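You operate a simulated robot arm through the tools that you are given. There is no shell and no other tool. Be economical: measure what you need, move in short steps, check, and stop when the job is done.

Carry out the task below with a simulated two-armed robot. There is one attempt and no reset: what you move stays moved.

TASK
Put the blue yarn cone from the left end of the cream overlocker's table on the crest card. Take the black weight from the top of the trims bench and put it on top of the carton of snaps. Take the blue band and leave it in the orange tray. Open the wooden table drawer, take the black domed button and leave it in the inside of the wooden table drawer and shut the drawer again. Put the S cream label from the top of the window bench on top of the brown zip box and the M cream label on the near end of the belt. Push the lower drawer of the small blue cabinet shut. Put the brown domed button on the top of the trims bench away on the top of the window bench. Take the olive sock on the sill over the trims bench and put it away on the top of the sock turner. Press the chalk button three times. Put the presser foot that says "plain" from the top of the window bench on the far end of the belt and the presser foot labelled "HEM" on the sill over the trims bench. Pull the lint tray of the cream overlocker open. Any order will do. Set down upright: blue yarn cone, black weight. The lint tray of the cream overlocker goes toward x +1.0, y +0.0, z +0.0 (a direction in the base frame).

The check looks at the end state, three seconds after you hand in, the way a careful person would. Anything else that was tipped, shoved, dropped, spilled or broken makes it a failure.

THE ROBOT
Two 7-joint arms with two-finger parallel grippers on one trunk, on a base that drives. Base frame: it is fixed to the floor where the robot stands at the start and does not move with it; the origin is under the middle of the robot, x ahead of it, y to its left, z up; the surface under the hand at the start is at about z = 800. Readings come in mm, rad, newtons and seconds.
The left shoulder is at the start at [50, 168, 1082], the right one opposite. With the tool pointing down near the work surface each hand reaches from about 220 to 660 mm from the robot's upright axis, wherever it stands, measured 20 degrees to its own side. Places, roughly: black domed button (3x3x2 cm) [800, 1200, 800]; black weight (5x5x6 cm) [700, 800, 800]; blue band (16x4x2 cm) [900, 800, 800]; blue yarn cone [500, -250, 1000]; brown domed button (3x3x2 cm) [600, 1300, 800]; carton of snaps [500, 1000, 750]; chalk button [1700, 1200, 900]; cream label [1000, 1250, 750]; crest card [2000, -5000, 750]; far end of the belt [4100, 0, 800]; inside of the wooden table drawer [-3000, 1100, 600]; lint tray of the cream overlocker [900, 0, 700]; lower drawer of the small blue cabinet [1200, 1500, 900]; near end of the belt [4100, -900, 800]; olive sock [250, 1750, 1250]; orange tray (27x30x5 cm) [2500, -1700, 400]; presser foot [2000, 1250, 750]; top of the sock turner [-1400, -2700, 700]; top of the window bench [1300, 1400, 800]; window sill [800, 1800, 1200]; wooden table drawer [-3000, 1100, 600]; zip box [750, 1500, 750]. Payload 1.57 kg a hand.
Tool frame (each hand has its own): the origin (TCP) lies between the finger pads and is the grasp point; the fingertips stand 30 mm ahead of it; z points along the fingers, y is the line along which they close. Largest opening 80 mm; finger width 17, thickness 12; the body of the gripper, 40 by 82 mm, starts 80 mm behind the TCP.
Orientation is that of the tool frame in the base frame, as a unit quaternion [w, x, y, z]. With the fingers straight down and closing along the base's y, the tool's x points along the base's -x, its y along +y and its z along -z.

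THE INTERFACE
- The arms move only by the tool drive_tool. It takes "left_moves", "right_moves" or both (then of equal length, played together; a hand with none holds still); each is a list of rows, each a list of 3 entries, a list of its own where there are three numbers: the turn, a rotation vector about the tool's x, y, z in degrees, then the shift along the tool's x, y, z in mm, then the closure, from 0 (fully open) to 1 (shut). In form: [[[wx, wy, wz], [x, y, z], claw], ...]. A call has 1 to 20 rows; each row is the pose to reach, as a shift and turn from the pose commanded when the call began, along the tool's axes at that moment. A row lasts 0.2 s, in which the tool goes at most 50 mm and 0.15 rad; a call with a longer step from one row to the next is refused whole, and so is a gripper value outside its range. A pose out of reach is approached as far as the arm can. The call stops where the force on the tool passes 40 N (or 10 N more than at its start, if that is more) or the arm is blocked; 0.2 s more then pass. The fingers move at their own pace (about 45 mm/s each) and stop on an object; they squeeze with about 22 N. The grip force told is the motor's: it shows also when the fingers shut on nothing. Time passes only in rows, and 0.2 s behind the last, so rows that repeat a pose let the fingers close. The reply holds the time, the measured pose of the TCP, the force on the tool along the base axes, the opening and the grip force, in the units named above and with some noise, with the torque about the TCP (base axes, N m) and any sound that the robot's microphone picked up.
- Cameras (640 x 400 px; columns grow to the right, rows downward): "scene" is now at [127.3, -9.6, 1296.9]; the picture's right is [-0.12, -0.99, 0.00], its down [-0.54, 0.06, -0.84] and it looks along [0.83, -0.10, -0.54] (base axes); focal length 278 px, centre (320, 200). "left" rides on the left gripper at [72, 7, -122] in its tool frame; the picture's right is [-0.09, 1.00, 0.00], its down [-0.84, -0.08, -0.54] and it looks along [-0.54, -0.05, 0.84] (tool axes); focal length 238 px, centre (320, 200). "right" rides on the right gripper at [72, -7, -122] in its tool frame; the picture's right is [0.09, 1.00, 0.00], its down [-0.84, 0.08, -0.54] and it looks along [-0.54, 0.05, 0.84] (tool axes); focal length 238 px, centre (320, 200). There is no depth. A picture from a camera that has moved, and an enlarged one, comes with that camera's place and axes in the base frame and with its lens.
- get_image(camera): a new picture of that camera. It takes no simulated time.
- lift_body(by): slides the trunk up (or, below 0, down) by that many mm; the arms and the scene camera ride with it, the base frame stays. It gives what a move gives, with no picture.
- steer(legs): drives the robot by 1 to 6 legs, each [ahead, left, turn to the left] in mm, mm and rad, along the robot's own axes; the way and the turn of a leg run together, so that a leg with both is an arc; at most 1500 mm and 3.142 rad a leg. The arms and the cameras ride along, it lands a little off, and it stops where it bumps. It gives what a move gives.
- aim_head(pan, tilt): turns the head with the scene camera to pan (to the left, within 1.396 rad either way) and tilt (down, from -0.506 to 1.204), counted from straight ahead of the robot. It gives what a move gives.
- inspect(camera, box): a new picture of the part [left, top, right, bottom] of that camera's present view, enlarged. It takes no simulated time.
- close_job(): hands the job in; it is judged then, once.

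Go step by step. Nothing tells you exact positions but the pictures and the camera data: compare them with the known pose of the tool, close in by small moves and look again before you grip or let go. The budget is 577 turns and 370 pictures, counting those below and the enlarged ones. Unless the task says otherwise, let go and move clear before handing in.

The tools are called after "Request:" as a command line: name --argument value ..., lists and objects as JSON in quotes. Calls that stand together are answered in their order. drive_tool: Moves the arms, as the interface text tells. Its arguments: {"type":"object","properties":{"left_moves":{"type":"array","items":{"type":"array"}},"right_moves":{"type":"array","items":{"type":"array"}}},"required":[]} The other tools are called the same way: lift_body (by) slides the trunk up or down; steer (legs) drives the base; aim_head (pan, tilt) turns the head that bears the scene camera; get_image (camera) takes a picture; inspect (camera, box) takes an enlarged picture of a part of a camera's view; close_job () hands the job in.

At the start:

```text
time_s: 0.0
left_position: [384.8, 142.6, 1130.1]
left_ee_rot: [0.0, -0.001, 1.0, 0.0]
left_wrist_force: [-0.3, -0.2, -0.7]
left_ft_torque: [-0.01, -0.01, -0.01]
left_finger_gap: 80.1
left_finger_force: 0.0
right_position: [430.2, -199.2, 1083.6]
right_ee_rot: [0.0, 0.0, 1.0, 0.0]
right_wrist_force: [0.5, 0.4, 0.0]
right_ft_torque: [0.02, 0.03, -0.01]
right_finger_gap: 80.1
right_finger_force: 0.1
trunk travel left (down, up): [-250.0, 193.0]
robot x, y, heading: [-1.9, 2.7, 0.001]
head pan, tilt: [-0.117, 0.572]
```

scene: 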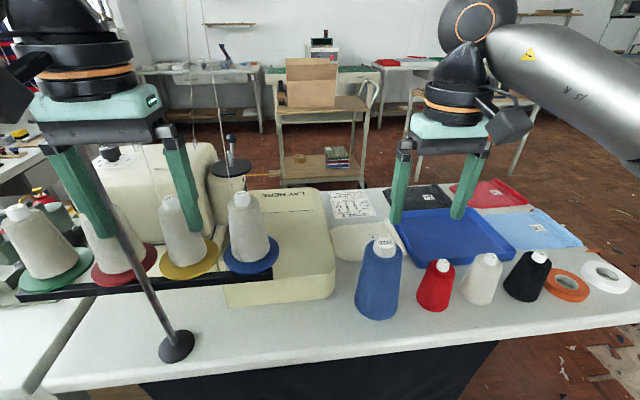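
right: 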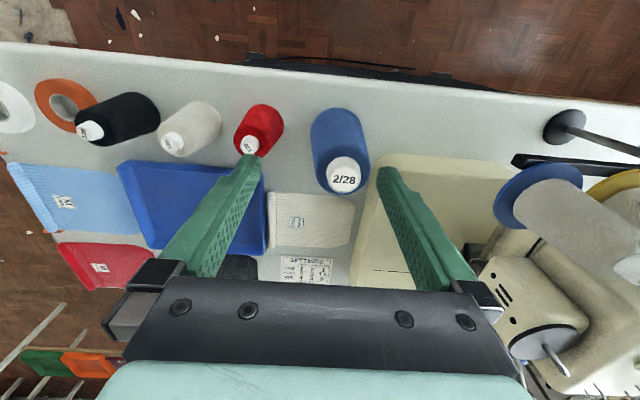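
left: 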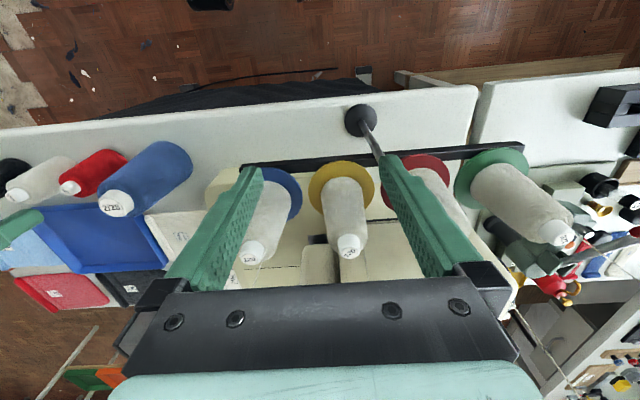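

The blue cone (2/28) stands at about [470, -170] on the table in front of me. I'll survey the room first.

Request:
inspect --camera "scene" --box '[320, 160, 640, 360]'

Request:
aim_head --pan 1.2 --tilt 0.4

Request:
get_image --camera "scene"

Request:
aim_head --pan -1.3 --tilt 0.4

Request:
get_image --camera "scene"

Request:
aim_head --pan 0.0 --tilt 0.1

Request:
get_image --camera "scene"

```text
2.00 times, centred on (480, 260) of scene
camera zoom: at [127.3, -9.6, 1296.9], right [-0.12, -0.99, 0.0], down [-0.54, 0.06, -0.84], along [0.83, -0.1, -0.54], focal length 556 px, centre (0, 80)
```

zoom: 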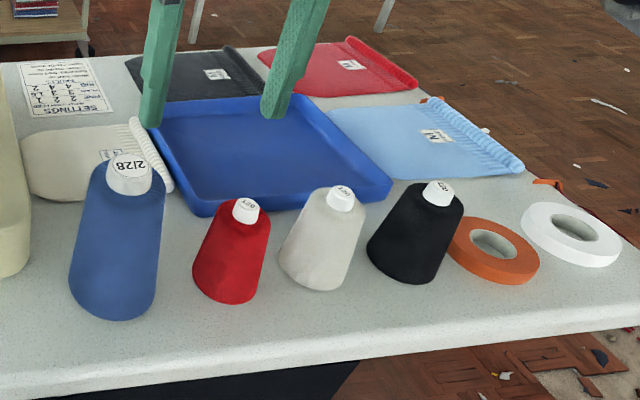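

```text
time_s: 1.5
left_position: [385.4, 142.5, 1129.8]
left_ee_rot: [0.0, 0.0, 1.0, -0.001]
left_wrist_force: [-0.2, -0.7, -0.1]
left_ft_torque: [-0.02, -0.02, -0.02]
left_finger_gap: 79.7
left_finger_force: 0.1
right_position: [431.1, -198.0, 1083.9]
right_ee_rot: [0.0, 0.0, 1.0, 0.001]
right_wrist_force: [0.3, -0.3, 0.6]
right_ft_torque: [-0.02, -0.03, 0.0]
right_finger_gap: 80.0
right_finger_force: 0.0
trunk travel left (down, up): [-250.0, 193.0]
robot x, y, heading: [4.8, -0.2, -0.003]
head pan, tilt: [1.201, 0.4]
```

```text
365 pictures are left
camera scene: at [72.2, 87.1, 1312.6], right [0.93, -0.36, 0.0], down [-0.14, -0.36, -0.92], along [0.33, 0.86, -0.39], focal length 278 px, centre (320, 200)
```

scene: 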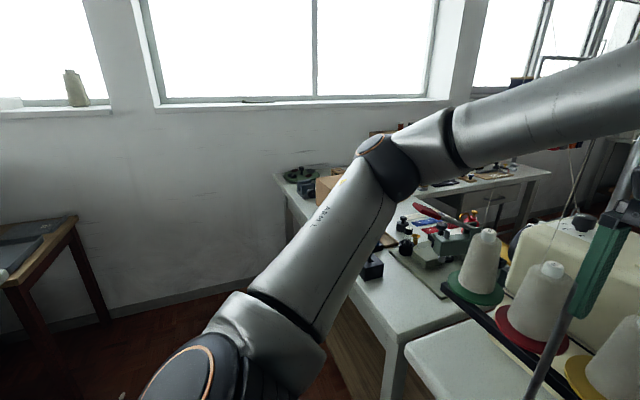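

```text
time_s: 3.8
left_position: [384.2, 143.1, 1128.4]
left_ee_rot: [-0.001, -0.001, 1.0, 0.0]
left_wrist_force: [0.8, 0.7, 0.3]
left_ft_torque: [-0.02, 0.01, 0.01]
left_finger_gap: 80.0
left_finger_force: 0.1
right_position: [430.9, -199.3, 1084.0]
right_ee_rot: [0.0, 0.0, 1.0, -0.001]
right_wrist_force: [-1.3, -0.6, 0.8]
right_ft_torque: [0.02, -0.03, -0.02]
right_finger_gap: 79.7
right_finger_force: 0.1
trunk travel left (down, up): [-250.0, 193.0]
robot x, y, heading: [4.9, 1.6, 0.0]
head pan, tilt: [-1.3, 0.4]
```

```text
364 pictures are left
camera scene: at [63.5, -88.5, 1312.6], right [-0.96, -0.27, 0.0], down [-0.1, 0.37, -0.92], along [0.25, -0.89, -0.39], focal length 278 px, centre (320, 200)
```

scene: 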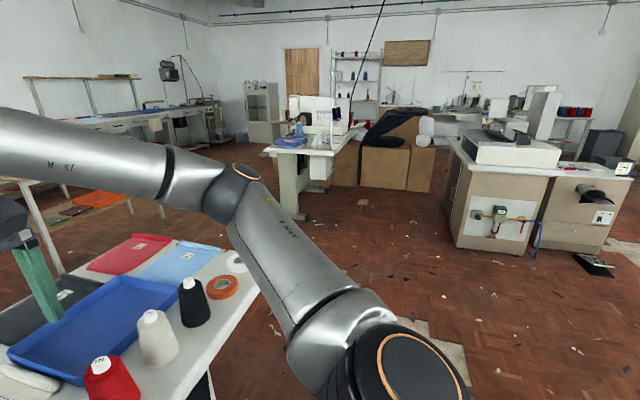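

```text
time_s: 5.2
left_position: [386.2, 143.3, 1130.2]
left_ee_rot: [0.0, -0.001, 1.0, -0.001]
left_wrist_force: [1.2, -0.6, -0.6]
left_ft_torque: [-0.03, -0.01, 0.0]
left_finger_gap: 80.2
left_finger_force: 0.0
right_position: [430.0, -198.2, 1083.5]
right_ee_rot: [0.0, 0.0, 1.0, 0.001]
right_wrist_force: [0.2, 0.5, -0.2]
right_ft_torque: [0.03, -0.02, 0.04]
right_finger_gap: 80.0
right_finger_force: 0.1
trunk travel left (down, up): [-250.0, 193.0]
robot x, y, heading: [-0.1, -0.5, 0.0]
head pan, tilt: [0.0, 0.099]
```

```text
363 pictures are left
camera scene: at [130.7, 0.8, 1340.5], right [0.0, -1.0, 0.0], down [-0.1, 0.0, -0.99], along [0.99, 0.0, -0.1], focal length 278 px, centre (320, 200)
```

scene: 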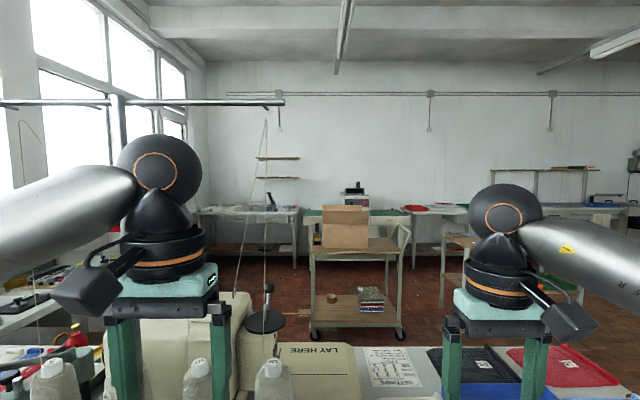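

The blue cone's top is around [470, -168, 972]. I'll move the right hand over it and check.

Request:
drive_tool --right_moves '[[[0, 0, 0], [-20, 16, 22], 0], [[0, 0, 0], [-39, 31, 44], 0], [[0, 0, 0], [-39, 31, 64], 0]]'

Request:
get_image --camera "right"

Request:
aim_head --pan -0.3 --tilt 0.8

Request:
get_image --camera "scene"

```text
time_s: 6.0
left_position: [385.2, 144.0, 1130.4]
left_ee_rot: [0.0, -0.001, 1.0, 0.001]
left_wrist_force: [0.2, -0.4, -0.4]
left_ft_torque: [-0.01, 0.01, -0.01]
left_finger_gap: 80.0
left_finger_force: 0.0
right_position: [469.9, -167.5, 1019.7]
right_ee_rot: [0.0, 0.0, 1.0, -0.001]
right_wrist_force: [-0.5, 0.3, -0.9]
right_ft_torque: [-0.01, 0.02, 0.02]
right_finger_gap: 80.0
right_finger_force: 0.0
trunk travel left (down, up): [-250.0, 193.0]
robot x, y, heading: [2.5, 0.6, -0.002]
head pan, tilt: [0.0, 0.099]
```

```text
362 pictures are left
camera right: at [399.0, -173.9, 1141.6], right [-0.09, 1.0, 0.0], down [0.84, 0.08, 0.54], along [0.54, 0.05, -0.84], focal length 238 px, centre (320, 200)
```

right: 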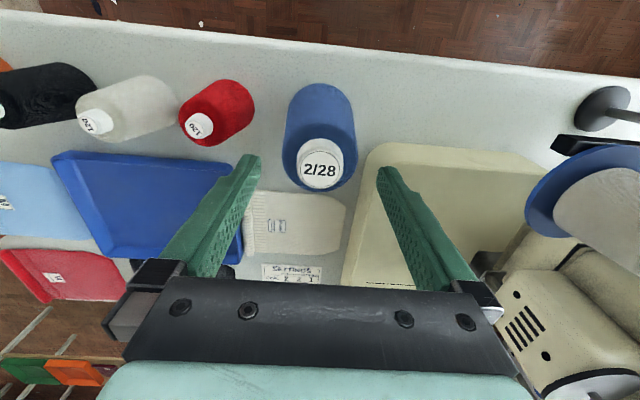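

```text
time_s: 7.1
left_position: [385.5, 143.4, 1129.4]
left_ee_rot: [0.0, 0.0, 1.0, -0.001]
left_wrist_force: [-0.1, -0.4, -0.3]
left_ft_torque: [0.0, 0.01, -0.01]
left_finger_gap: 80.1
left_finger_force: 0.1
right_position: [469.6, -167.4, 1021.1]
right_ee_rot: [0.0, -0.001, 1.0, 0.0]
right_wrist_force: [0.3, 0.9, 0.8]
right_ft_torque: [0.01, 0.01, 0.02]
right_finger_gap: 80.0
right_finger_force: 0.1
trunk travel left (down, up): [-250.0, 193.0]
robot x, y, heading: [1.1, -4.4, 0.0]
head pan, tilt: [-0.3, 0.799]
```

```text
361 pictures are left
camera scene: at [115.8, -23.0, 1277.6], right [-0.3, -0.96, 0.0], down [-0.68, 0.21, -0.7], along [0.67, -0.21, -0.72], focal length 278 px, centre (320, 200)
```

scene: 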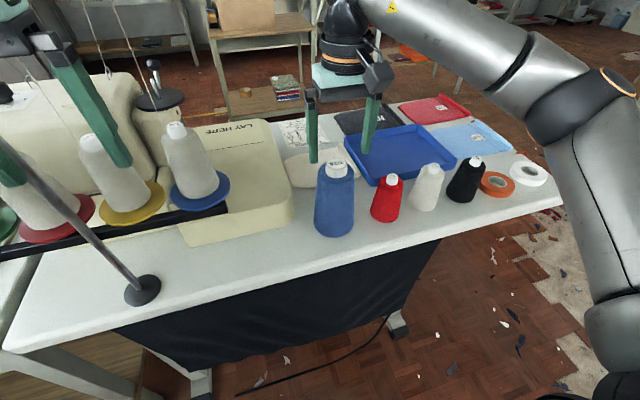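

The cone's axis is about [477, -167]; I'll lower the open fingers around it and look again.

Request:
drive_tool --right_moves '[[[0, 0, 0], [-7, 0, 20], 0], [[0, 0, 0], [-7, 0, 50], 0], [[0, 0, 0], [-7, 0, 70], 0]]'

Request:
get_image --camera "right"

Request:
inspect --camera "scene" --box '[240, 80, 440, 260]'

```text
time_s: 7.9
left_position: [385.9, 142.1, 1130.0]
left_ee_rot: [-0.001, 0.0, 1.0, 0.0]
left_wrist_force: [0.2, 0.5, 0.4]
left_ft_torque: [-0.01, 0.01, 0.01]
left_finger_gap: 80.2
left_finger_force: 0.1
right_position: [477.2, -167.5, 949.9]
right_ee_rot: [0.0, 0.0, 1.0, 0.0]
right_wrist_force: [0.0, 0.1, 0.3]
right_ft_torque: [0.01, -0.01, 0.03]
right_finger_gap: 80.2
right_finger_force: 0.1
trunk travel left (down, up): [-250.0, 193.0]
robot x, y, heading: [-1.9, 5.8, -0.004]
head pan, tilt: [-0.3, 0.799]
```

```text
360 pictures are left
camera right: at [405.9, -173.1, 1070.6], right [-0.09, 1.0, 0.0], down [0.84, 0.08, 0.54], along [0.54, 0.05, -0.84], focal length 238 px, centre (320, 200)
```

right: 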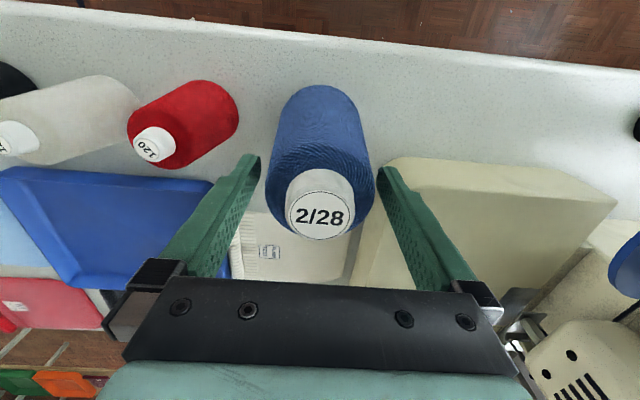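

```text
2.22 times, centred on (340, 170) of scene
camera zoom: at [115.8, -23.1, 1277.5], right [-0.3, -0.96, 0.0], down [-0.68, 0.21, -0.7], along [0.67, -0.21, -0.72], focal length 618 px, centre (276, 267)
```

zoom: 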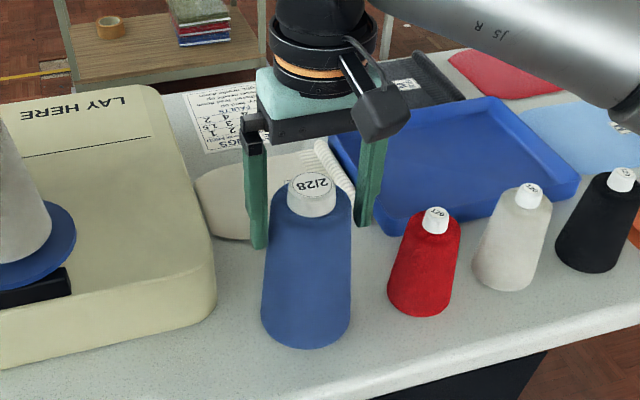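

The fingers straddle the cone with even gaps. I'll lower a touch and close.

Request:
drive_tool --right_moves '[[[0, 0, 0], [-3, 0, 14], 0], [[0, 0, 0], [-3, 0, 14], 0.5], [[0, 0, 0], [-3, 0, 14], 1], [[0, 0, 0], [-3, 0, 14], 1], [[0, 0, 0], [-3, 0, 14], 1], [[0, 0, 0], [-3, 0, 14], 1]]'

Request:
drive_tool --right_moves '[[[0, 0, 0], [0, 0, -15], 1], [[0, 0, 0], [0, 0, -50], 1], [[0, 0, 0], [0, 0, -90], 1], [[0, 0, 0], [0, 0, -120], 1], [[0, 0, 0], [0, 0, -120], 1]]'

Request:
get_image --camera "scene"

```text
time_s: 9.3
left_position: [385.1, 142.7, 1130.9]
left_ee_rot: [0.0, -0.001, 1.0, 0.0]
left_wrist_force: [0.2, -0.2, -1.0]
left_ft_torque: [0.0, -0.01, 0.01]
left_finger_gap: 79.7
left_finger_force: 0.1
right_position: [479.9, -169.0, 934.5]
right_ee_rot: [-0.001, 0.0, 1.0, 0.0]
right_wrist_force: [-0.1, 0.5, 0.4]
right_ft_torque: [0.0, -0.03, 0.0]
right_finger_gap: 71.1
right_finger_force: 22.3
trunk travel left (down, up): [-250.0, 193.0]
robot x, y, heading: [6.3, 1.7, 0.004]
head pan, tilt: [-0.3, 0.799]
```

```text
time_s: 10.5
left_position: [385.3, 143.3, 1129.2]
left_ee_rot: [0.001, 0.0, 1.0, 0.0]
left_wrist_force: [-0.3, -0.2, 0.9]
left_ft_torque: [0.0, 0.03, -0.01]
left_finger_gap: 79.9
left_finger_force: 0.0
right_position: [481.2, -167.9, 1054.7]
right_ee_rot: [0.0, -0.001, 1.0, 0.0]
right_wrist_force: [-0.3, -0.3, -2.4]
right_ft_torque: [-0.02, 0.0, 0.0]
right_finger_gap: 70.7
right_finger_force: 22.3
trunk travel left (down, up): [-250.0, 193.0]
robot x, y, heading: [-1.3, -1.8, -0.006]
head pan, tilt: [-0.3, 0.799]
```

```text
358 pictures are left
camera scene: at [116.0, -23.2, 1277.5], right [-0.3, -0.96, 0.0], down [-0.69, 0.21, -0.7], along [0.67, -0.21, -0.72], focal length 278 px, centre (320, 200)
```

scene: 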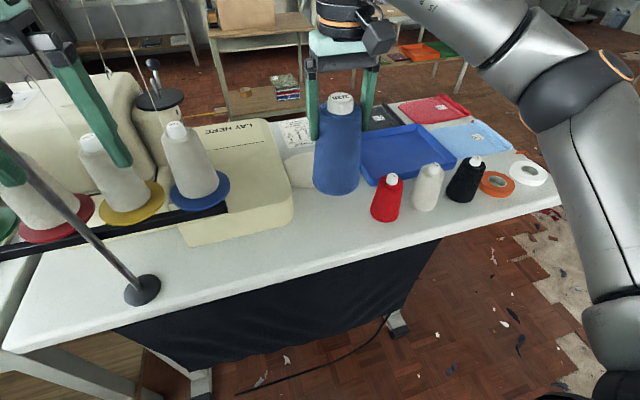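

The cone is held. I'll back away, turn right and look towards the crest card.

Request:
steer --legs '[[-400, 0, 0], [0, 0, -1.3]]'

Request:
aim_head --pan 0 --tilt 0.35

Request:
get_image --camera "scene"

```text
time_s: 15.2
left_position: [-41.7, -204.5, 1131.0]
left_ee_rot: [-0.001, 0.418, 0.908, -0.001]
left_wrist_force: [0.1, 0.0, -0.3]
left_ft_torque: [-0.01, 0.01, -0.02]
left_finger_gap: 80.0
left_finger_force: 0.0
right_position: [-215.8, -478.8, 1054.8]
right_ee_rot: [0.001, 0.417, 0.909, 0.001]
right_wrist_force: [-0.6, 0.2, -1.3]
right_ft_torque: [0.03, -0.02, 0.03]
right_finger_gap: 70.7
right_finger_force: 21.9
trunk travel left (down, up): [-250.0, 193.0]
robot x, y, heading: [-402.2, -3.4, -0.863]
head pan, tilt: [-0.3, 0.799]
stopped in leg 2: the robot was blocked; the commanded pose is now the measured one
```

```text
time_s: 16.1
left_position: [-41.6, -206.3, 1129.5]
left_ee_rot: [-0.001, 0.418, 0.908, -0.001]
left_wrist_force: [-0.4, 0.0, -0.1]
left_ft_torque: [-0.01, 0.0, 0.01]
left_finger_gap: 79.7
left_finger_force: 0.0
right_position: [-216.9, -480.1, 1053.3]
right_ee_rot: [-0.001, 0.417, 0.909, 0.003]
right_wrist_force: [-1.2, -0.1, -2.7]
right_ft_torque: [-0.03, 0.03, -0.01]
right_finger_gap: 70.4
right_finger_force: 22.3
trunk travel left (down, up): [-250.0, 193.0]
robot x, y, heading: [-401.0, -5.7, -0.863]
head pan, tilt: [0.0, 0.351]
```

```text
357 pictures are left
camera scene: at [-315.8, -107.9, 1316.6], right [-0.76, -0.65, 0.0], down [-0.22, 0.27, -0.94], along [0.61, -0.71, -0.35], focal length 278 px, centre (320, 200)
```

scene: 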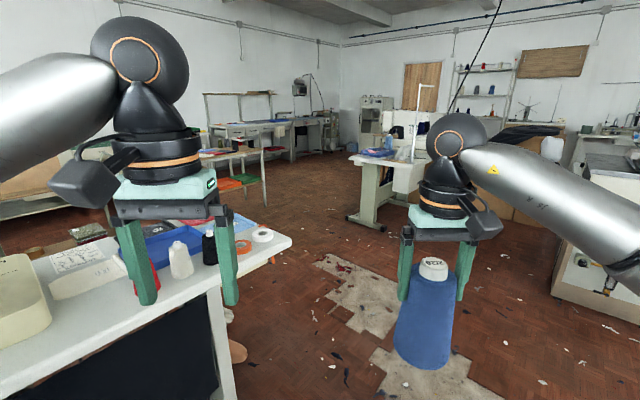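

The turn was blocked. I'll look right and left to see what touched.

Request:
aim_head --pan -1.39 --tilt 0.7

Request:
get_image --camera "scene"

Request:
aim_head --pan 1.39 --tilt 0.7

Request:
get_image --camera "scene"

```text
time_s: 17.6
left_position: [-41.6, -207.1, 1129.7]
left_ee_rot: [-0.001, 0.418, 0.908, 0.0]
left_wrist_force: [-0.5, 0.2, -0.4]
left_ft_torque: [0.01, 0.02, -0.03]
left_finger_gap: 79.8
left_finger_force: 0.1
right_position: [-215.4, -480.9, 1054.9]
right_ee_rot: [0.0, 0.418, 0.908, 0.002]
right_wrist_force: [0.0, -0.6, -0.8]
right_ft_torque: [-0.01, 0.01, 0.03]
right_finger_gap: 70.7
right_finger_force: 22.4
trunk travel left (down, up): [-250.0, 193.0]
robot x, y, heading: [-403.7, -3.9, -0.864]
head pan, tilt: [-1.389, 0.7]
```

```text
356 pictures are left
camera scene: at [-429.4, -102.8, 1285.4], right [-0.78, 0.63, 0.0], down [0.41, 0.5, -0.76], along [-0.48, -0.59, -0.65], focal length 278 px, centre (320, 200)
```

scene: 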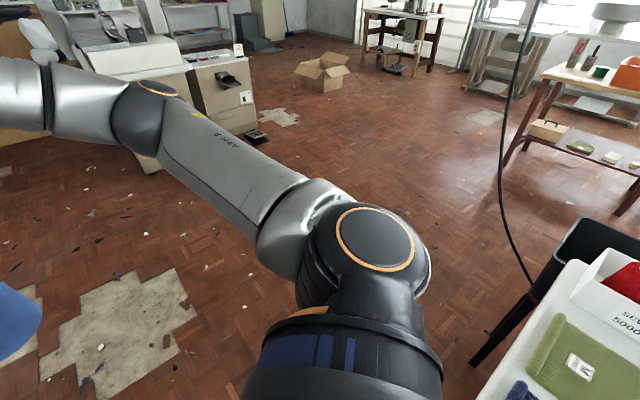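

```text
time_s: 20.0
left_position: [-41.4, -205.6, 1129.6]
left_ee_rot: [-0.001, 0.418, 0.908, 0.0]
left_wrist_force: [-0.3, -1.0, -0.1]
left_ft_torque: [-0.02, -0.04, -0.01]
left_finger_gap: 80.0
left_finger_force: 0.1
right_position: [-216.0, -481.4, 1055.1]
right_ee_rot: [-0.001, 0.418, 0.909, 0.001]
right_wrist_force: [0.5, 0.4, -1.9]
right_ft_torque: [0.02, 0.01, 0.0]
right_finger_gap: 70.5
right_finger_force: 21.9
trunk travel left (down, up): [-250.0, 193.0]
robot x, y, heading: [-404.1, -4.8, -0.868]
head pan, tilt: [1.389, 0.7]
```

```text
355 pictures are left
camera scene: at [-301.8, 5.9, 1285.6], right [0.5, -0.87, 0.0], down [-0.56, -0.32, -0.76], along [0.66, 0.38, -0.64], focal length 278 px, centre (320, 200)
```

scene: 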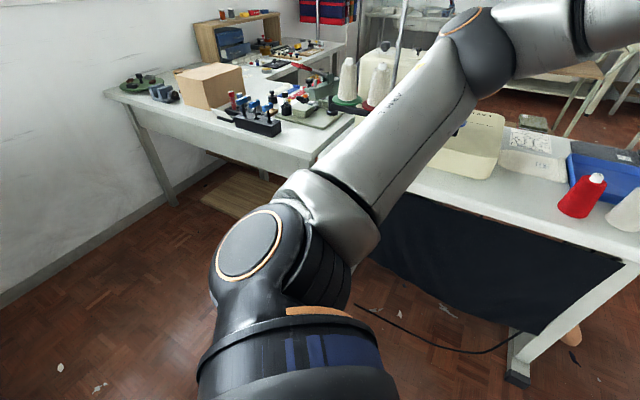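

A second table stands behind me at x ≈ -700. I'll move ahead on the present heading, clear of it, and then continue turning.

Request:
steer --legs '[[250, -200, 0], [0, 0, -0.55]]'

Request:
aim_head --pan 0.3 --tilt 0.2

Request:
get_image --camera "scene"

```text
time_s: 23.9
left_position: [-191.6, -684.6, 1131.7]
left_ee_rot: [0.0, 0.653, 0.758, -0.001]
left_wrist_force: [-0.7, 0.9, 0.7]
left_ft_torque: [0.02, 0.0, 0.0]
left_finger_gap: 79.7
left_finger_force: 0.0
right_position: [-485.1, -825.2, 1055.9]
right_ee_rot: [0.002, 0.653, 0.758, 0.0]
right_wrist_force: [-0.1, -0.5, -2.1]
right_ft_torque: [-0.01, 0.0, 0.02]
right_finger_gap: 70.5
right_finger_force: 21.6
trunk travel left (down, up): [-250.0, 193.0]
robot x, y, heading: [-393.3, -322.1, -1.426]
head pan, tilt: [1.389, 0.7]
```

```text
time_s: 25.3
left_position: [-191.1, -684.4, 1131.5]
left_ee_rot: [-0.001, 0.652, 0.758, -0.001]
left_wrist_force: [0.9, 0.3, -0.6]
left_ft_torque: [0.0, -0.01, 0.03]
left_finger_gap: 79.9
left_finger_force: 0.0
right_position: [-483.3, -824.5, 1056.0]
right_ee_rot: [0.002, 0.652, 0.758, 0.0]
right_wrist_force: [-0.4, 0.2, -2.0]
right_ft_torque: [-0.01, 0.01, 0.04]
right_finger_gap: 70.3
right_finger_force: 22.2
trunk travel left (down, up): [-250.0, 193.0]
robot x, y, heading: [-388.9, -322.3, -1.425]
head pan, tilt: [0.3, 0.201]
```

```text
354 pictures are left
camera scene: at [-345.0, -447.1, 1331.1], right [-0.9, -0.43, 0.0], down [-0.09, 0.18, -0.98], along [0.42, -0.88, -0.2], focal length 278 px, centre (320, 200)
```

scene: 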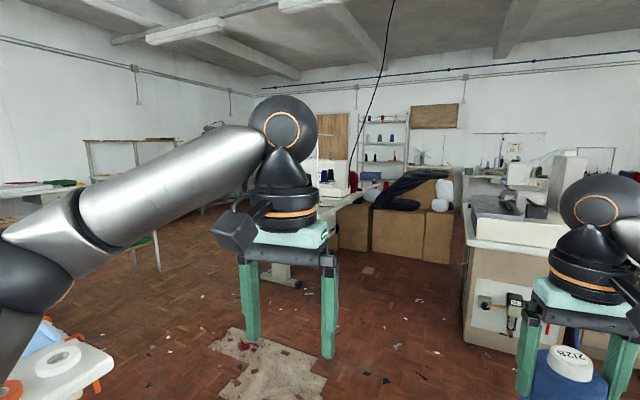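

The route to the card lies ahead-left. I'll drive on past the table's end, then turn left to look.

Request:
steer --legs '[[900, 0, 0], [0, 0, 0.7]]'

Request:
aim_head --pan 0 --tilt 0.3

Request:
get_image --camera "scene"

```text
time_s: 31.9
left_position: [119.4, -1365.7, 1130.9]
left_ee_rot: [0.0, 0.361, 0.932, -0.001]
left_wrist_force: [0.2, -0.1, 0.4]
left_ft_torque: [-0.05, 0.0, 0.0]
left_finger_gap: 79.9
left_finger_force: 0.0
right_position: [-19.9, -1659.1, 1056.5]
right_ee_rot: [0.001, 0.361, 0.933, 0.0]
right_wrist_force: [1.1, -1.1, -1.7]
right_ft_torque: [0.01, 0.01, -0.04]
right_finger_gap: 70.0
right_finger_force: 22.3
trunk travel left (down, up): [-250.0, 193.0]
robot x, y, heading: [-263.4, -1207.7, -0.744]
head pan, tilt: [0.3, 0.201]
```

```text
time_s: 32.6
left_position: [118.4, -1365.3, 1130.6]
left_ee_rot: [0.0, 0.361, 0.932, -0.001]
left_wrist_force: [0.2, -0.1, 0.5]
left_ft_torque: [-0.01, -0.01, -0.01]
left_finger_gap: 79.9
left_finger_force: 0.1
right_position: [-19.5, -1659.2, 1055.6]
right_ee_rot: [0.002, 0.361, 0.933, 0.0]
right_wrist_force: [-0.2, 0.4, -2.7]
right_ft_torque: [-0.03, 0.01, -0.02]
right_finger_gap: 69.9
right_finger_force: 22.0
trunk travel left (down, up): [-250.0, 193.0]
robot x, y, heading: [-259.6, -1213.2, -0.745]
head pan, tilt: [0.0, 0.3]
```

```text
353 pictures are left
camera scene: at [-165.2, -1300.6, 1321.9], right [-0.68, -0.74, 0.0], down [-0.22, 0.2, -0.96], along [0.7, -0.65, -0.3], focal length 278 px, centre (320, 200)
```

scene: 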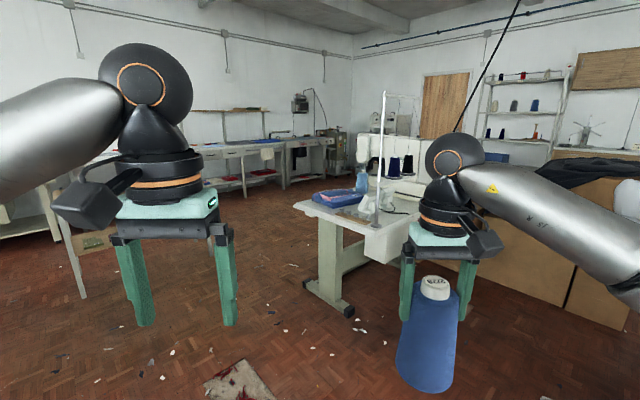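

The crest card's table is behind the white sewing table; I'll drive to a point in the aisle left of it.

Request:
steer --legs '[[1000, 380, 0], [850, 300, 0]]'

Request:
get_image --camera "scene"

Request:
aim_head --pan 0.9 --tilt 0.4

Request:
get_image --camera "scene"

```text
time_s: 42.6
left_position: [1967.3, -2099.4, 1131.9]
left_ee_rot: [0.0, 0.351, 0.936, -0.001]
left_wrist_force: [-0.2, 0.2, 0.3]
left_ft_torque: [0.02, 0.01, 0.02]
left_finger_gap: 80.0
left_finger_force: 0.0
right_position: [1835.6, -2395.4, 1054.9]
right_ee_rot: [0.001, 0.351, 0.936, 0.0]
right_wrist_force: [0.7, -0.1, -1.8]
right_ft_torque: [0.01, -0.01, -0.02]
right_finger_gap: 69.3
right_finger_force: 21.6
trunk travel left (down, up): [-250.0, 193.0]
robot x, y, heading: [1583.1, -1952.4, -0.718]
head pan, tilt: [0.0, 0.3]
```

```text
352 pictures are left
camera scene: at [1682.8, -2040.7, 1321.8], right [-0.66, -0.75, 0.0], down [-0.22, 0.2, -0.96], along [0.72, -0.63, -0.3], focal length 278 px, centre (320, 200)
```

scene: 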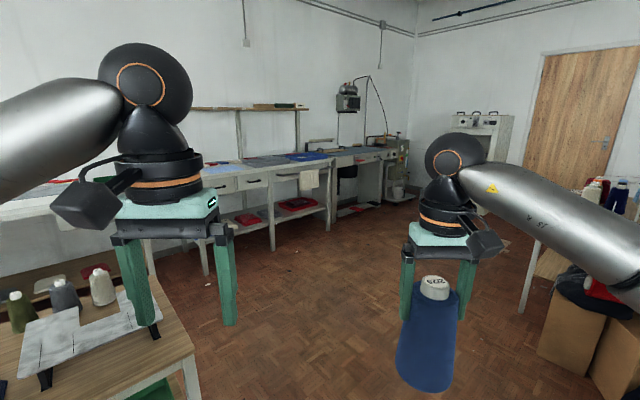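

```text
time_s: 43.8
left_position: [1968.8, -2099.4, 1131.3]
left_ee_rot: [0.001, 0.352, 0.936, -0.001]
left_wrist_force: [-1.5, -0.7, 0.0]
left_ft_torque: [-0.03, -0.01, -0.03]
left_finger_gap: 80.1
left_finger_force: 0.1
right_position: [1833.8, -2396.6, 1056.8]
right_ee_rot: [0.001, 0.351, 0.936, 0.0]
right_wrist_force: [0.5, 0.2, -1.6]
right_ft_torque: [-0.01, 0.0, -0.04]
right_finger_gap: 69.5
right_finger_force: 22.4
trunk travel left (down, up): [-250.0, 193.0]
robot x, y, heading: [1581.6, -1952.9, -0.722]
head pan, tilt: [0.901, 0.4]
```

```text
351 pictures are left
camera scene: at [1703.6, -1962.5, 1312.6], right [0.18, -0.98, 0.0], down [-0.38, -0.07, -0.92], along [0.91, 0.16, -0.39], focal length 278 px, centre (320, 200)
```

scene: 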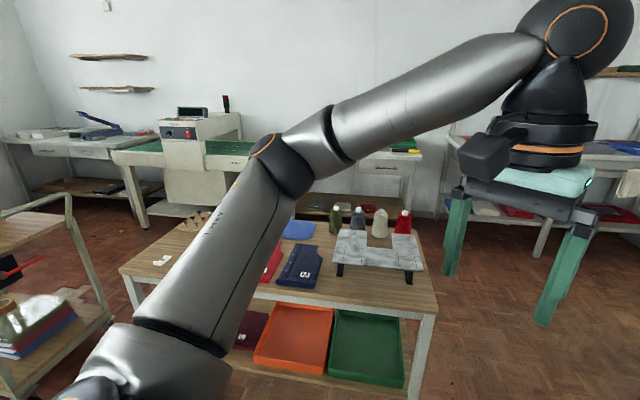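

I see the orange tray on the low shelf of the wooden table at x ≈ 2500, and the green belt beyond. Looking right before driving down the aisle.

Request:
aim_head --pan -0.9 --tilt 0.5

Request:
get_image --camera "scene"

```text
time_s: 45.6
left_position: [1968.0, -2099.0, 1131.6]
left_ee_rot: [0.001, 0.352, 0.936, -0.001]
left_wrist_force: [-0.4, 0.1, 0.9]
left_ft_torque: [-0.01, -0.01, 0.01]
left_finger_gap: 79.8
left_finger_force: 0.0
right_position: [1835.5, -2396.5, 1056.5]
right_ee_rot: [0.002, 0.351, 0.936, 0.0]
right_wrist_force: [0.1, 0.5, -1.5]
right_ft_torque: [0.03, 0.02, -0.02]
right_finger_gap: 69.2
right_finger_force: 21.8
trunk travel left (down, up): [-250.0, 193.0]
robot x, y, heading: [1584.0, -1954.7, -0.724]
head pan, tilt: [-0.901, 0.499]
```

```text
350 pictures are left
camera scene: at [1607.9, -2069.8, 1303.5], right [-1.0, 0.05, 0.0], down [0.02, 0.48, -0.88], along [-0.04, -0.88, -0.48], focal length 278 px, centre (320, 200)
```

scene: 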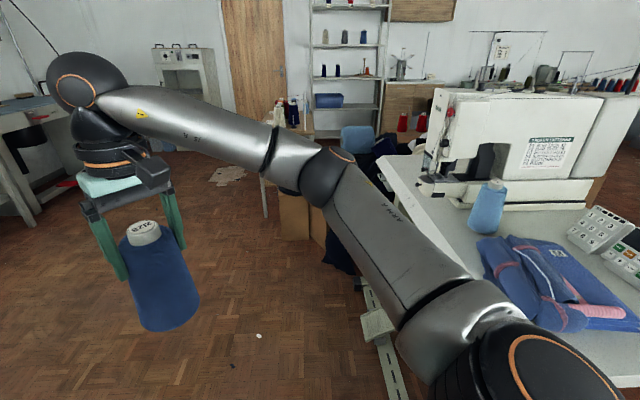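

The aisle between x ≈ 1300 and 2350 is free. Turning to face -y and driving down it.

Request:
steer --legs '[[0, 0, -0.85], [1400, 300, 0]]'

Request:
aim_head --pan 0 --tilt 0.3

Request:
get_image --camera "scene"

```text
time_s: 54.9
left_position: [2000.2, -3745.6, 1130.3]
left_ee_rot: [0.0, 0.715, 0.699, -0.002]
left_wrist_force: [0.3, 0.4, -0.3]
left_ft_torque: [0.02, -0.02, 0.02]
left_finger_gap: 80.1
left_finger_force: 0.1
right_position: [1687.9, -3833.0, 1054.9]
right_ee_rot: [0.001, 0.715, 0.7, 0.0]
right_wrist_force: [-0.3, 0.1, -2.0]
right_ft_torque: [-0.01, 0.01, 0.0]
right_finger_gap: 68.7
right_finger_force: 22.3
trunk travel left (down, up): [-250.0, 193.0]
robot x, y, heading: [1871.8, -3361.0, -1.593]
head pan, tilt: [-0.901, 0.499]
```

```text
time_s: 56.1
left_position: [2000.2, -3746.3, 1131.9]
left_ee_rot: [0.001, 0.715, 0.699, -0.002]
left_wrist_force: [0.0, 0.8, 0.0]
left_ft_torque: [-0.02, -0.03, -0.06]
left_finger_gap: 80.0
left_finger_force: 0.0
right_position: [1687.9, -3834.4, 1056.3]
right_ee_rot: [0.001, 0.714, 0.7, 0.0]
right_wrist_force: [-0.5, -0.3, -2.0]
right_ft_torque: [0.02, 0.0, -0.01]
right_finger_gap: 68.6
right_finger_force: 21.9
trunk travel left (down, up): [-250.0, 193.0]
robot x, y, heading: [1865.7, -3357.0, -1.596]
head pan, tilt: [0.0, 0.3]
```

```text
349 pictures are left
camera scene: at [1861.9, -3489.4, 1321.8], right [-1.0, 0.03, 0.0], down [0.01, 0.3, -0.96], along [-0.02, -0.95, -0.3], focal length 278 px, centre (320, 200)
```

scene: 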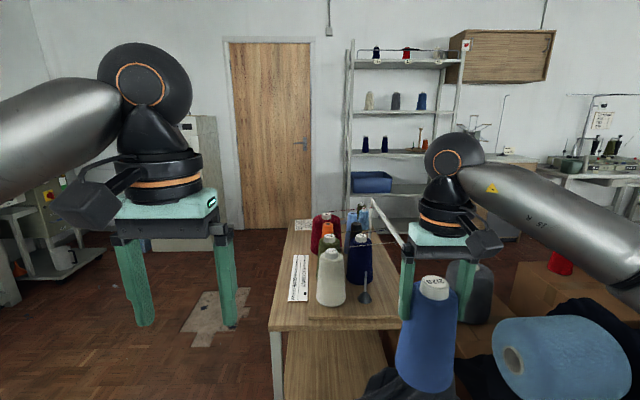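

A wooden table with cones and white cards stands ahead. Zooming to find the crest card.

Request:
inspect --camera "scene" --box '[260, 180, 420, 340]'

```text
2.50 times, centred on (340, 260) of scene
camera zoom: at [1861.9, -3489.4, 1321.8], right [-1.0, 0.03, 0.0], down [0.01, 0.3, -0.96], along [-0.02, -0.95, -0.3], focal length 695 px, centre (270, 50)
```

zoom: 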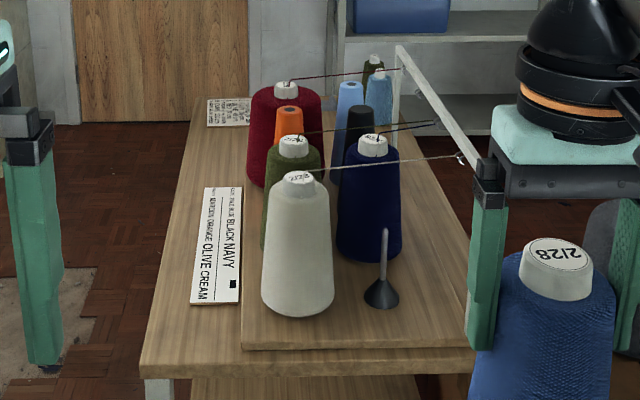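

The far card at about [1918, -4859] is probably the crest card. I'll drive around to the table's left side to face it.

Request:
steer --legs '[[300, 680, 0], [1330, 0, 0]]'

Request:
aim_head --pan -1.1 --tilt 0.6

Request:
get_image --camera "scene"

```text
time_s: 69.0
left_position: [2630.2, -5431.3, 1132.0]
left_ee_rot: [0.0, 0.719, 0.695, -0.001]
left_wrist_force: [-0.2, 0.1, 0.0]
left_ft_torque: [-0.01, -0.01, -0.02]
left_finger_gap: 80.0
left_finger_force: 0.0
right_position: [2316.2, -5516.3, 1055.2]
right_ee_rot: [0.001, 0.718, 0.696, 0.0]
right_wrist_force: [-0.3, -0.2, -1.9]
right_ft_torque: [-0.01, 0.0, 0.02]
right_finger_gap: 68.6
right_finger_force: 22.1
trunk travel left (down, up): [-250.0, 193.0]
robot x, y, heading: [2501.7, -5040.3, -1.604]
head pan, tilt: [0.0, 0.3]
```

```text
time_s: 70.3
left_position: [2629.7, -5431.1, 1131.3]
left_ee_rot: [0.001, 0.718, 0.696, -0.001]
left_wrist_force: [0.7, 0.0, 0.1]
left_ft_torque: [0.02, -0.03, 0.0]
left_finger_gap: 80.1
left_finger_force: 0.1
right_position: [2317.0, -5516.3, 1055.9]
right_ee_rot: [0.001, 0.718, 0.696, 0.0]
right_wrist_force: [-0.4, 0.0, -2.7]
right_ft_torque: [-0.02, -0.02, 0.0]
right_finger_gap: 68.6
right_finger_force: 22.0
trunk travel left (down, up): [-250.0, 193.0]
robot x, y, heading: [2500.6, -5041.6, -1.607]
head pan, tilt: [-1.1, 0.6]
```

```text
347 pictures are left
camera scene: at [2417.9, -5117.9, 1294.4], right [-0.42, 0.91, 0.0], down [0.51, 0.24, -0.83], along [-0.75, -0.35, -0.56], focal length 278 px, centre (320, 200)
```

scene: 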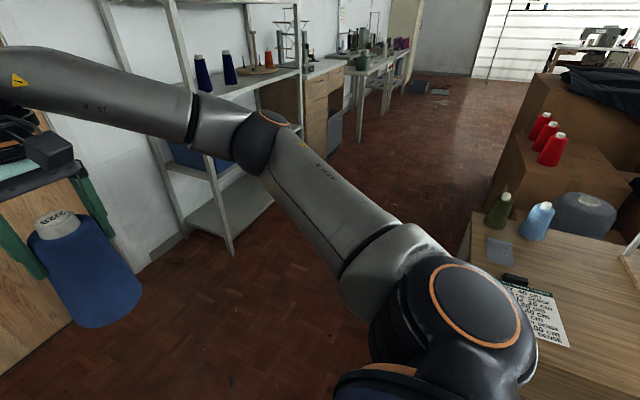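

The far card is a text sheet; I'll turn to face the table and view everything on it.

Request:
steer --legs '[[0, 0, -1.5]]'

Request:
aim_head --pan 0 --tilt 0.7

Request:
get_image --camera "scene"

Request:
get_image --camera "right"

```text
time_s: 74.4
left_position: [2116.8, -5188.6, 1130.1]
left_ee_rot: [-0.001, 1.0, 0.006, -0.001]
left_wrist_force: [-0.2, -0.4, -0.2]
left_ft_torque: [0.01, -0.02, -0.06]
left_finger_gap: 79.9
left_finger_force: 0.0
right_position: [2017.1, -4879.1, 1056.4]
right_ee_rot: [0.001, 1.0, 0.007, -0.001]
right_wrist_force: [0.5, 1.1, -1.7]
right_ft_torque: [0.01, -0.03, -0.02]
right_finger_gap: 68.4
right_finger_force: 22.3
trunk travel left (down, up): [-250.0, 193.0]
robot x, y, heading: [2504.3, -5041.8, -3.13]
head pan, tilt: [-1.1, 0.6]
```

```text
time_s: 75.8
left_position: [2117.0, -5188.5, 1130.9]
left_ee_rot: [-0.001, 1.0, 0.006, -0.001]
left_wrist_force: [0.1, 0.7, 0.2]
left_ft_torque: [0.03, 0.01, -0.03]
left_finger_gap: 80.0
left_finger_force: 0.0
right_position: [2018.0, -4879.4, 1056.5]
right_ee_rot: [0.001, 1.0, 0.006, -0.001]
right_wrist_force: [0.0, 0.6, -1.4]
right_ft_torque: [0.0, 0.02, -0.03]
right_finger_gap: 68.3
right_finger_force: 21.8
trunk travel left (down, up): [-250.0, 193.0]
robot x, y, heading: [2501.6, -5043.3, -3.132]
head pan, tilt: [0.0, 0.7]
```

```text
346 pictures are left
camera scene: at [2374.4, -5041.5, 1285.8], right [-0.01, 1.0, 0.0], down [0.64, 0.01, -0.76], along [-0.76, -0.01, -0.64], focal length 278 px, centre (320, 200)
```

scene: 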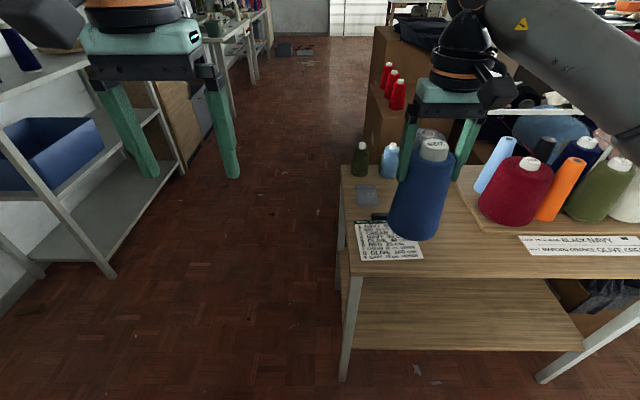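

```text
345 pictures are left
camera right: at [2091.2, -4870.7, 1177.4], right [0.11, -0.99, 0.0], down [-0.83, -0.09, 0.54], along [-0.54, -0.06, -0.84], focal length 238 px, centre (320, 200)
```

right: 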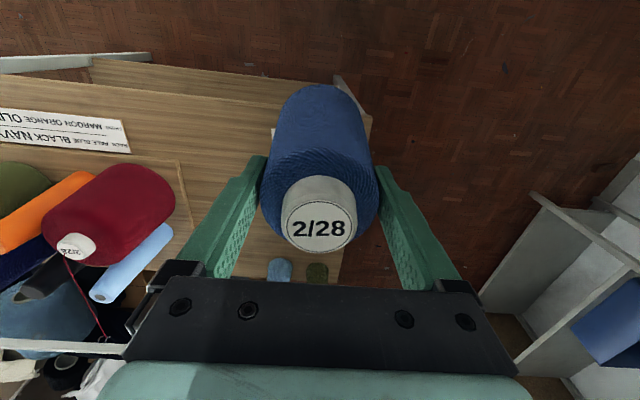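

Request:
inspect --camera "scene" --box '[330, 130, 450, 290]'

```text
2.50 times, centred on (390, 210) of scene
camera zoom: at [2374.4, -5041.5, 1285.8], right [-0.01, 1.0, 0.0], down [0.64, 0.01, -0.76], along [-0.76, -0.01, -0.64], focal length 695 px, centre (145, 175)
```

zoom: 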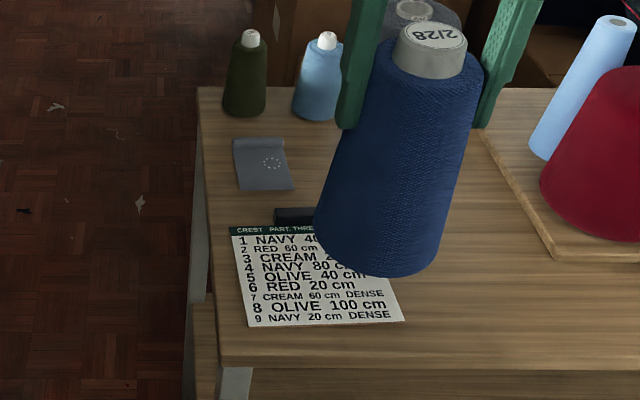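

This is the crest card ("CREST PART…"), centred about [1890, -4875]. I'll bring the cone above it and lower partway.

Request:
drive_tool --right_moves '[[[0, 0, 0], [-40, -2, 0], 1], [[0, 0, 0], [-80, -4, 0], 1], [[0, 0, 0], [-123, -7, 0], 1], [[0, 0, 0], [-123, -7, 40], 1], [[0, 0, 0], [-123, -7, 80], 1], [[0, 0, 0], [-123, -7, 115], 1], [[0, 0, 0], [-123, -7, 115], 1]]'

Request:
inspect --camera "scene" --box '[330, 130, 450, 290]'

Request:
get_image --camera "right"

```text
time_s: 77.4
left_position: [2117.4, -5189.1, 1131.8]
left_ee_rot: [-0.001, 1.0, 0.006, 0.0]
left_wrist_force: [0.3, 0.4, 0.7]
left_ft_torque: [-0.01, -0.02, 0.03]
left_finger_gap: 79.9
left_finger_force: 0.0
right_position: [1892.8, -4871.0, 943.2]
right_ee_rot: [0.002, 1.0, 0.007, -0.001]
right_wrist_force: [0.1, 0.6, -2.5]
right_ft_torque: [-0.02, 0.0, 0.0]
right_finger_gap: 68.4
right_finger_force: 22.4
right hand out of reach, approached as far as the arm can: row 3
trunk travel left (down, up): [-250.0, 193.0]
robot x, y, heading: [2497.0, -5041.9, -3.132]
head pan, tilt: [0.0, 0.7]
```

```text
2.50 times, centred on (390, 210) of scene
camera zoom: at [2374.4, -5041.5, 1285.8], right [-0.01, 1.0, 0.0], down [0.64, 0.01, -0.76], along [-0.76, -0.01, -0.64], focal length 695 px, centre (145, 175)
```

zoom: 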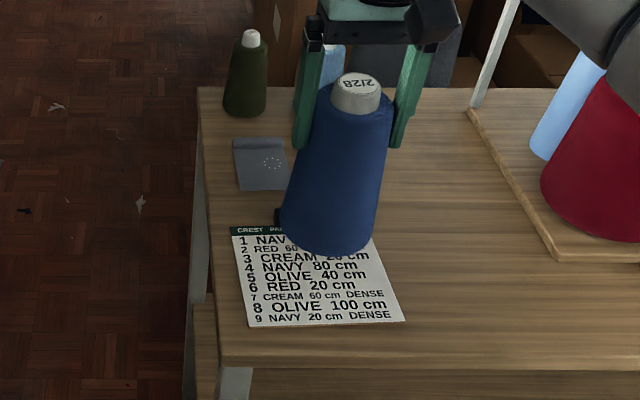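

```text
342 pictures are left
camera right: at [1966.1, -4864.1, 1064.3], right [0.11, -0.99, 0.0], down [-0.83, -0.09, 0.54], along [-0.54, -0.06, -0.84], focal length 238 px, centre (320, 200)
```

right: 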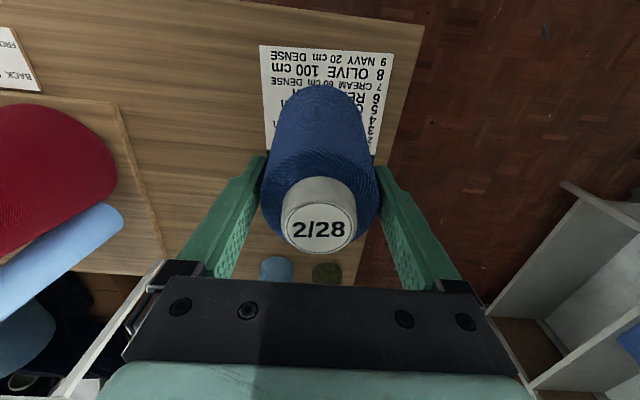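

The cone lines up over the card. Lowering until contact.

Request:
drive_tool --right_moves '[[[0, 0, 0], [0, 0, 25], 1], [[0, 0, 0], [0, 0, 40], 1], [[0, 0, 0], [0, 0, 43], 1], [[0, 0, 0], [0, 0, 46], 1]]'

Request:
inspect --camera "scene" --box '[330, 130, 450, 290]'

```text
time_s: 78.4
left_position: [2117.3, -5189.2, 1131.1]
left_ee_rot: [0.0, 1.0, 0.007, -0.001]
left_wrist_force: [0.1, 0.1, 0.5]
left_ft_torque: [-0.02, -0.03, -0.04]
left_finger_gap: 80.0
left_finger_force: 0.0
right_position: [1895.1, -4873.3, 894.4]
right_ee_rot: [0.001, 1.0, 0.007, -0.001]
right_wrist_force: [-0.2, -0.3, -2.1]
right_ft_torque: [0.0, -0.03, -0.02]
right_finger_gap: 68.4
right_finger_force: 21.8
trunk travel left (down, up): [-250.0, 193.0]
robot x, y, heading: [2500.5, -5042.7, -3.132]
head pan, tilt: [0.0, 0.7]
```

```text
2.50 times, centred on (390, 210) of scene
camera zoom: at [2374.3, -5041.5, 1285.7], right [-0.01, 1.0, 0.0], down [0.64, 0.01, -0.76], along [-0.76, -0.01, -0.64], focal length 695 px, centre (145, 175)
```

zoom: 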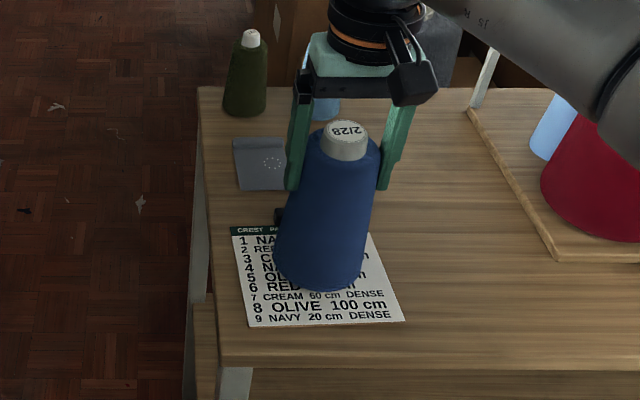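

Request:
drive_tool --right_moves '[[[0, 0, 0], [0, 0, 3], 1], [[0, 0, 0], [0, 0, 6], 1], [[0, 0, 0], [0, 0, 9], 1], [[0, 0, 0], [0, 0, 12], 1]]'

```text
time_s: 79.4
left_position: [2119.1, -5188.1, 1132.6]
left_ee_rot: [-0.002, 1.0, 0.005, -0.002]
left_wrist_force: [0.4, -0.3, -0.1]
left_ft_torque: [0.01, 0.0, 0.02]
left_finger_gap: 80.1
left_finger_force: 0.1
right_position: [1895.2, -4874.9, 890.0]
right_ee_rot: [0.002, 1.0, 0.006, -0.006]
right_wrist_force: [-0.3, 2.9, 29.5]
right_ft_torque: [0.15, 0.03, -0.06]
right_finger_gap: 69.2
right_finger_force: 22.1
trunk travel left (down, up): [-250.0, 193.0]
robot x, y, heading: [2503.4, -5039.7, -3.13]
head pan, tilt: [0.0, 0.7]
```

Contact felt. Easing off slightly, then opening and rising.

Request:
drive_tool --right_moves '[[[0, 0, 0], [0, 0, -7], 1], [[0, 0, 0], [0, 0, -7], 0.6], [[0, 0, 0], [0, 0, -7], 0], [[0, 0, 0], [0, 0, -7], 0], [[0, 0, 0], [0, 0, -40], 0], [[0, 0, 0], [0, 0, -85], 0], [[0, 0, 0], [0, 0, -130], 0], [[0, 0, 0], [40, 0, -170], 0]]'

Request:
inspect --camera "scene" --box '[330, 130, 450, 290]'

```text
refused: row 8 steps farther than a row can; nothing moved
```

```text
2.50 times, centred on (390, 210) of scene
camera zoom: at [2377.5, -5042.1, 1286.6], right [-0.01, 1.0, 0.0], down [0.64, 0.01, -0.77], along [-0.77, -0.01, -0.64], focal length 695 px, centre (145, 175)
```

zoom: 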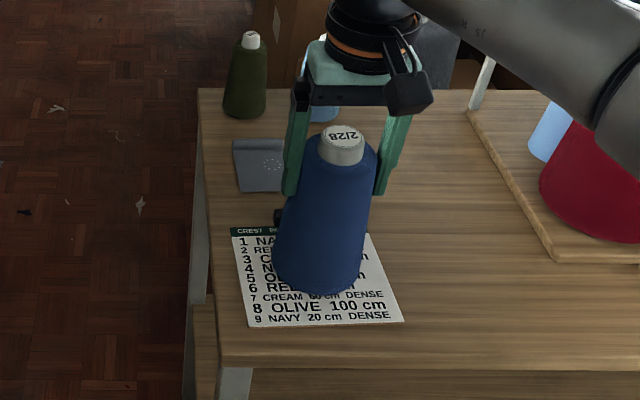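

Request:
drive_tool --right_moves '[[[0, 0, 0], [0, 0, -6], 1], [[0, 0, 0], [0, 0, -6], 0.6], [[0, 0, 0], [0, 0, -6], 0], [[0, 0, 0], [0, 0, -6], 0], [[0, 0, 0], [0, 0, -40], 0], [[0, 0, 0], [0, 0, -85], 0], [[0, 0, 0], [0, 0, -130], 0], [[0, 0, 0], [20, 0, -170], 0]]'

Request:
inspect --camera "scene" --box '[330, 130, 450, 290]'

```text
time_s: 81.2
left_position: [2117.2, -5189.0, 1131.2]
left_ee_rot: [0.0, 1.0, 0.005, -0.001]
left_wrist_force: [0.1, -0.7, -0.2]
left_ft_torque: [0.02, 0.01, 0.02]
left_finger_gap: 80.4
left_finger_force: 0.1
right_position: [1914.5, -4874.7, 1053.5]
right_ee_rot: [0.0, 1.0, 0.006, 0.0]
right_wrist_force: [-0.9, 0.4, 0.3]
right_ft_torque: [-0.02, 0.02, -0.04]
right_finger_gap: 79.9
right_finger_force: 0.0
trunk travel left (down, up): [-250.0, 193.0]
robot x, y, heading: [2498.2, -5041.5, -3.138]
head pan, tilt: [0.0, 0.7]
```

```text
2.50 times, centred on (390, 210) of scene
camera zoom: at [2375.0, -5041.4, 1285.8], right [-0.01, 1.0, 0.0], down [0.64, 0.01, -0.77], along [-0.77, -0.01, -0.64], focal length 695 px, centre (145, 175)
```

zoom: 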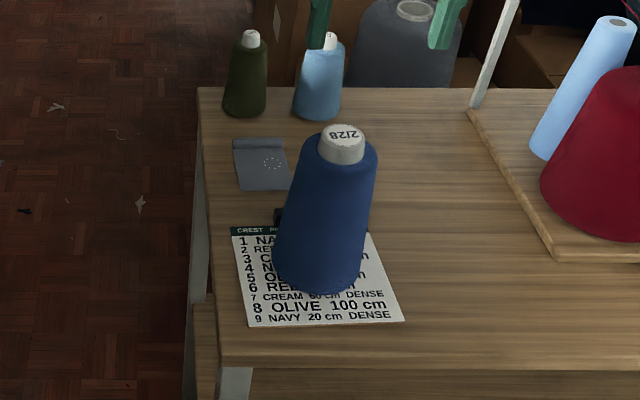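

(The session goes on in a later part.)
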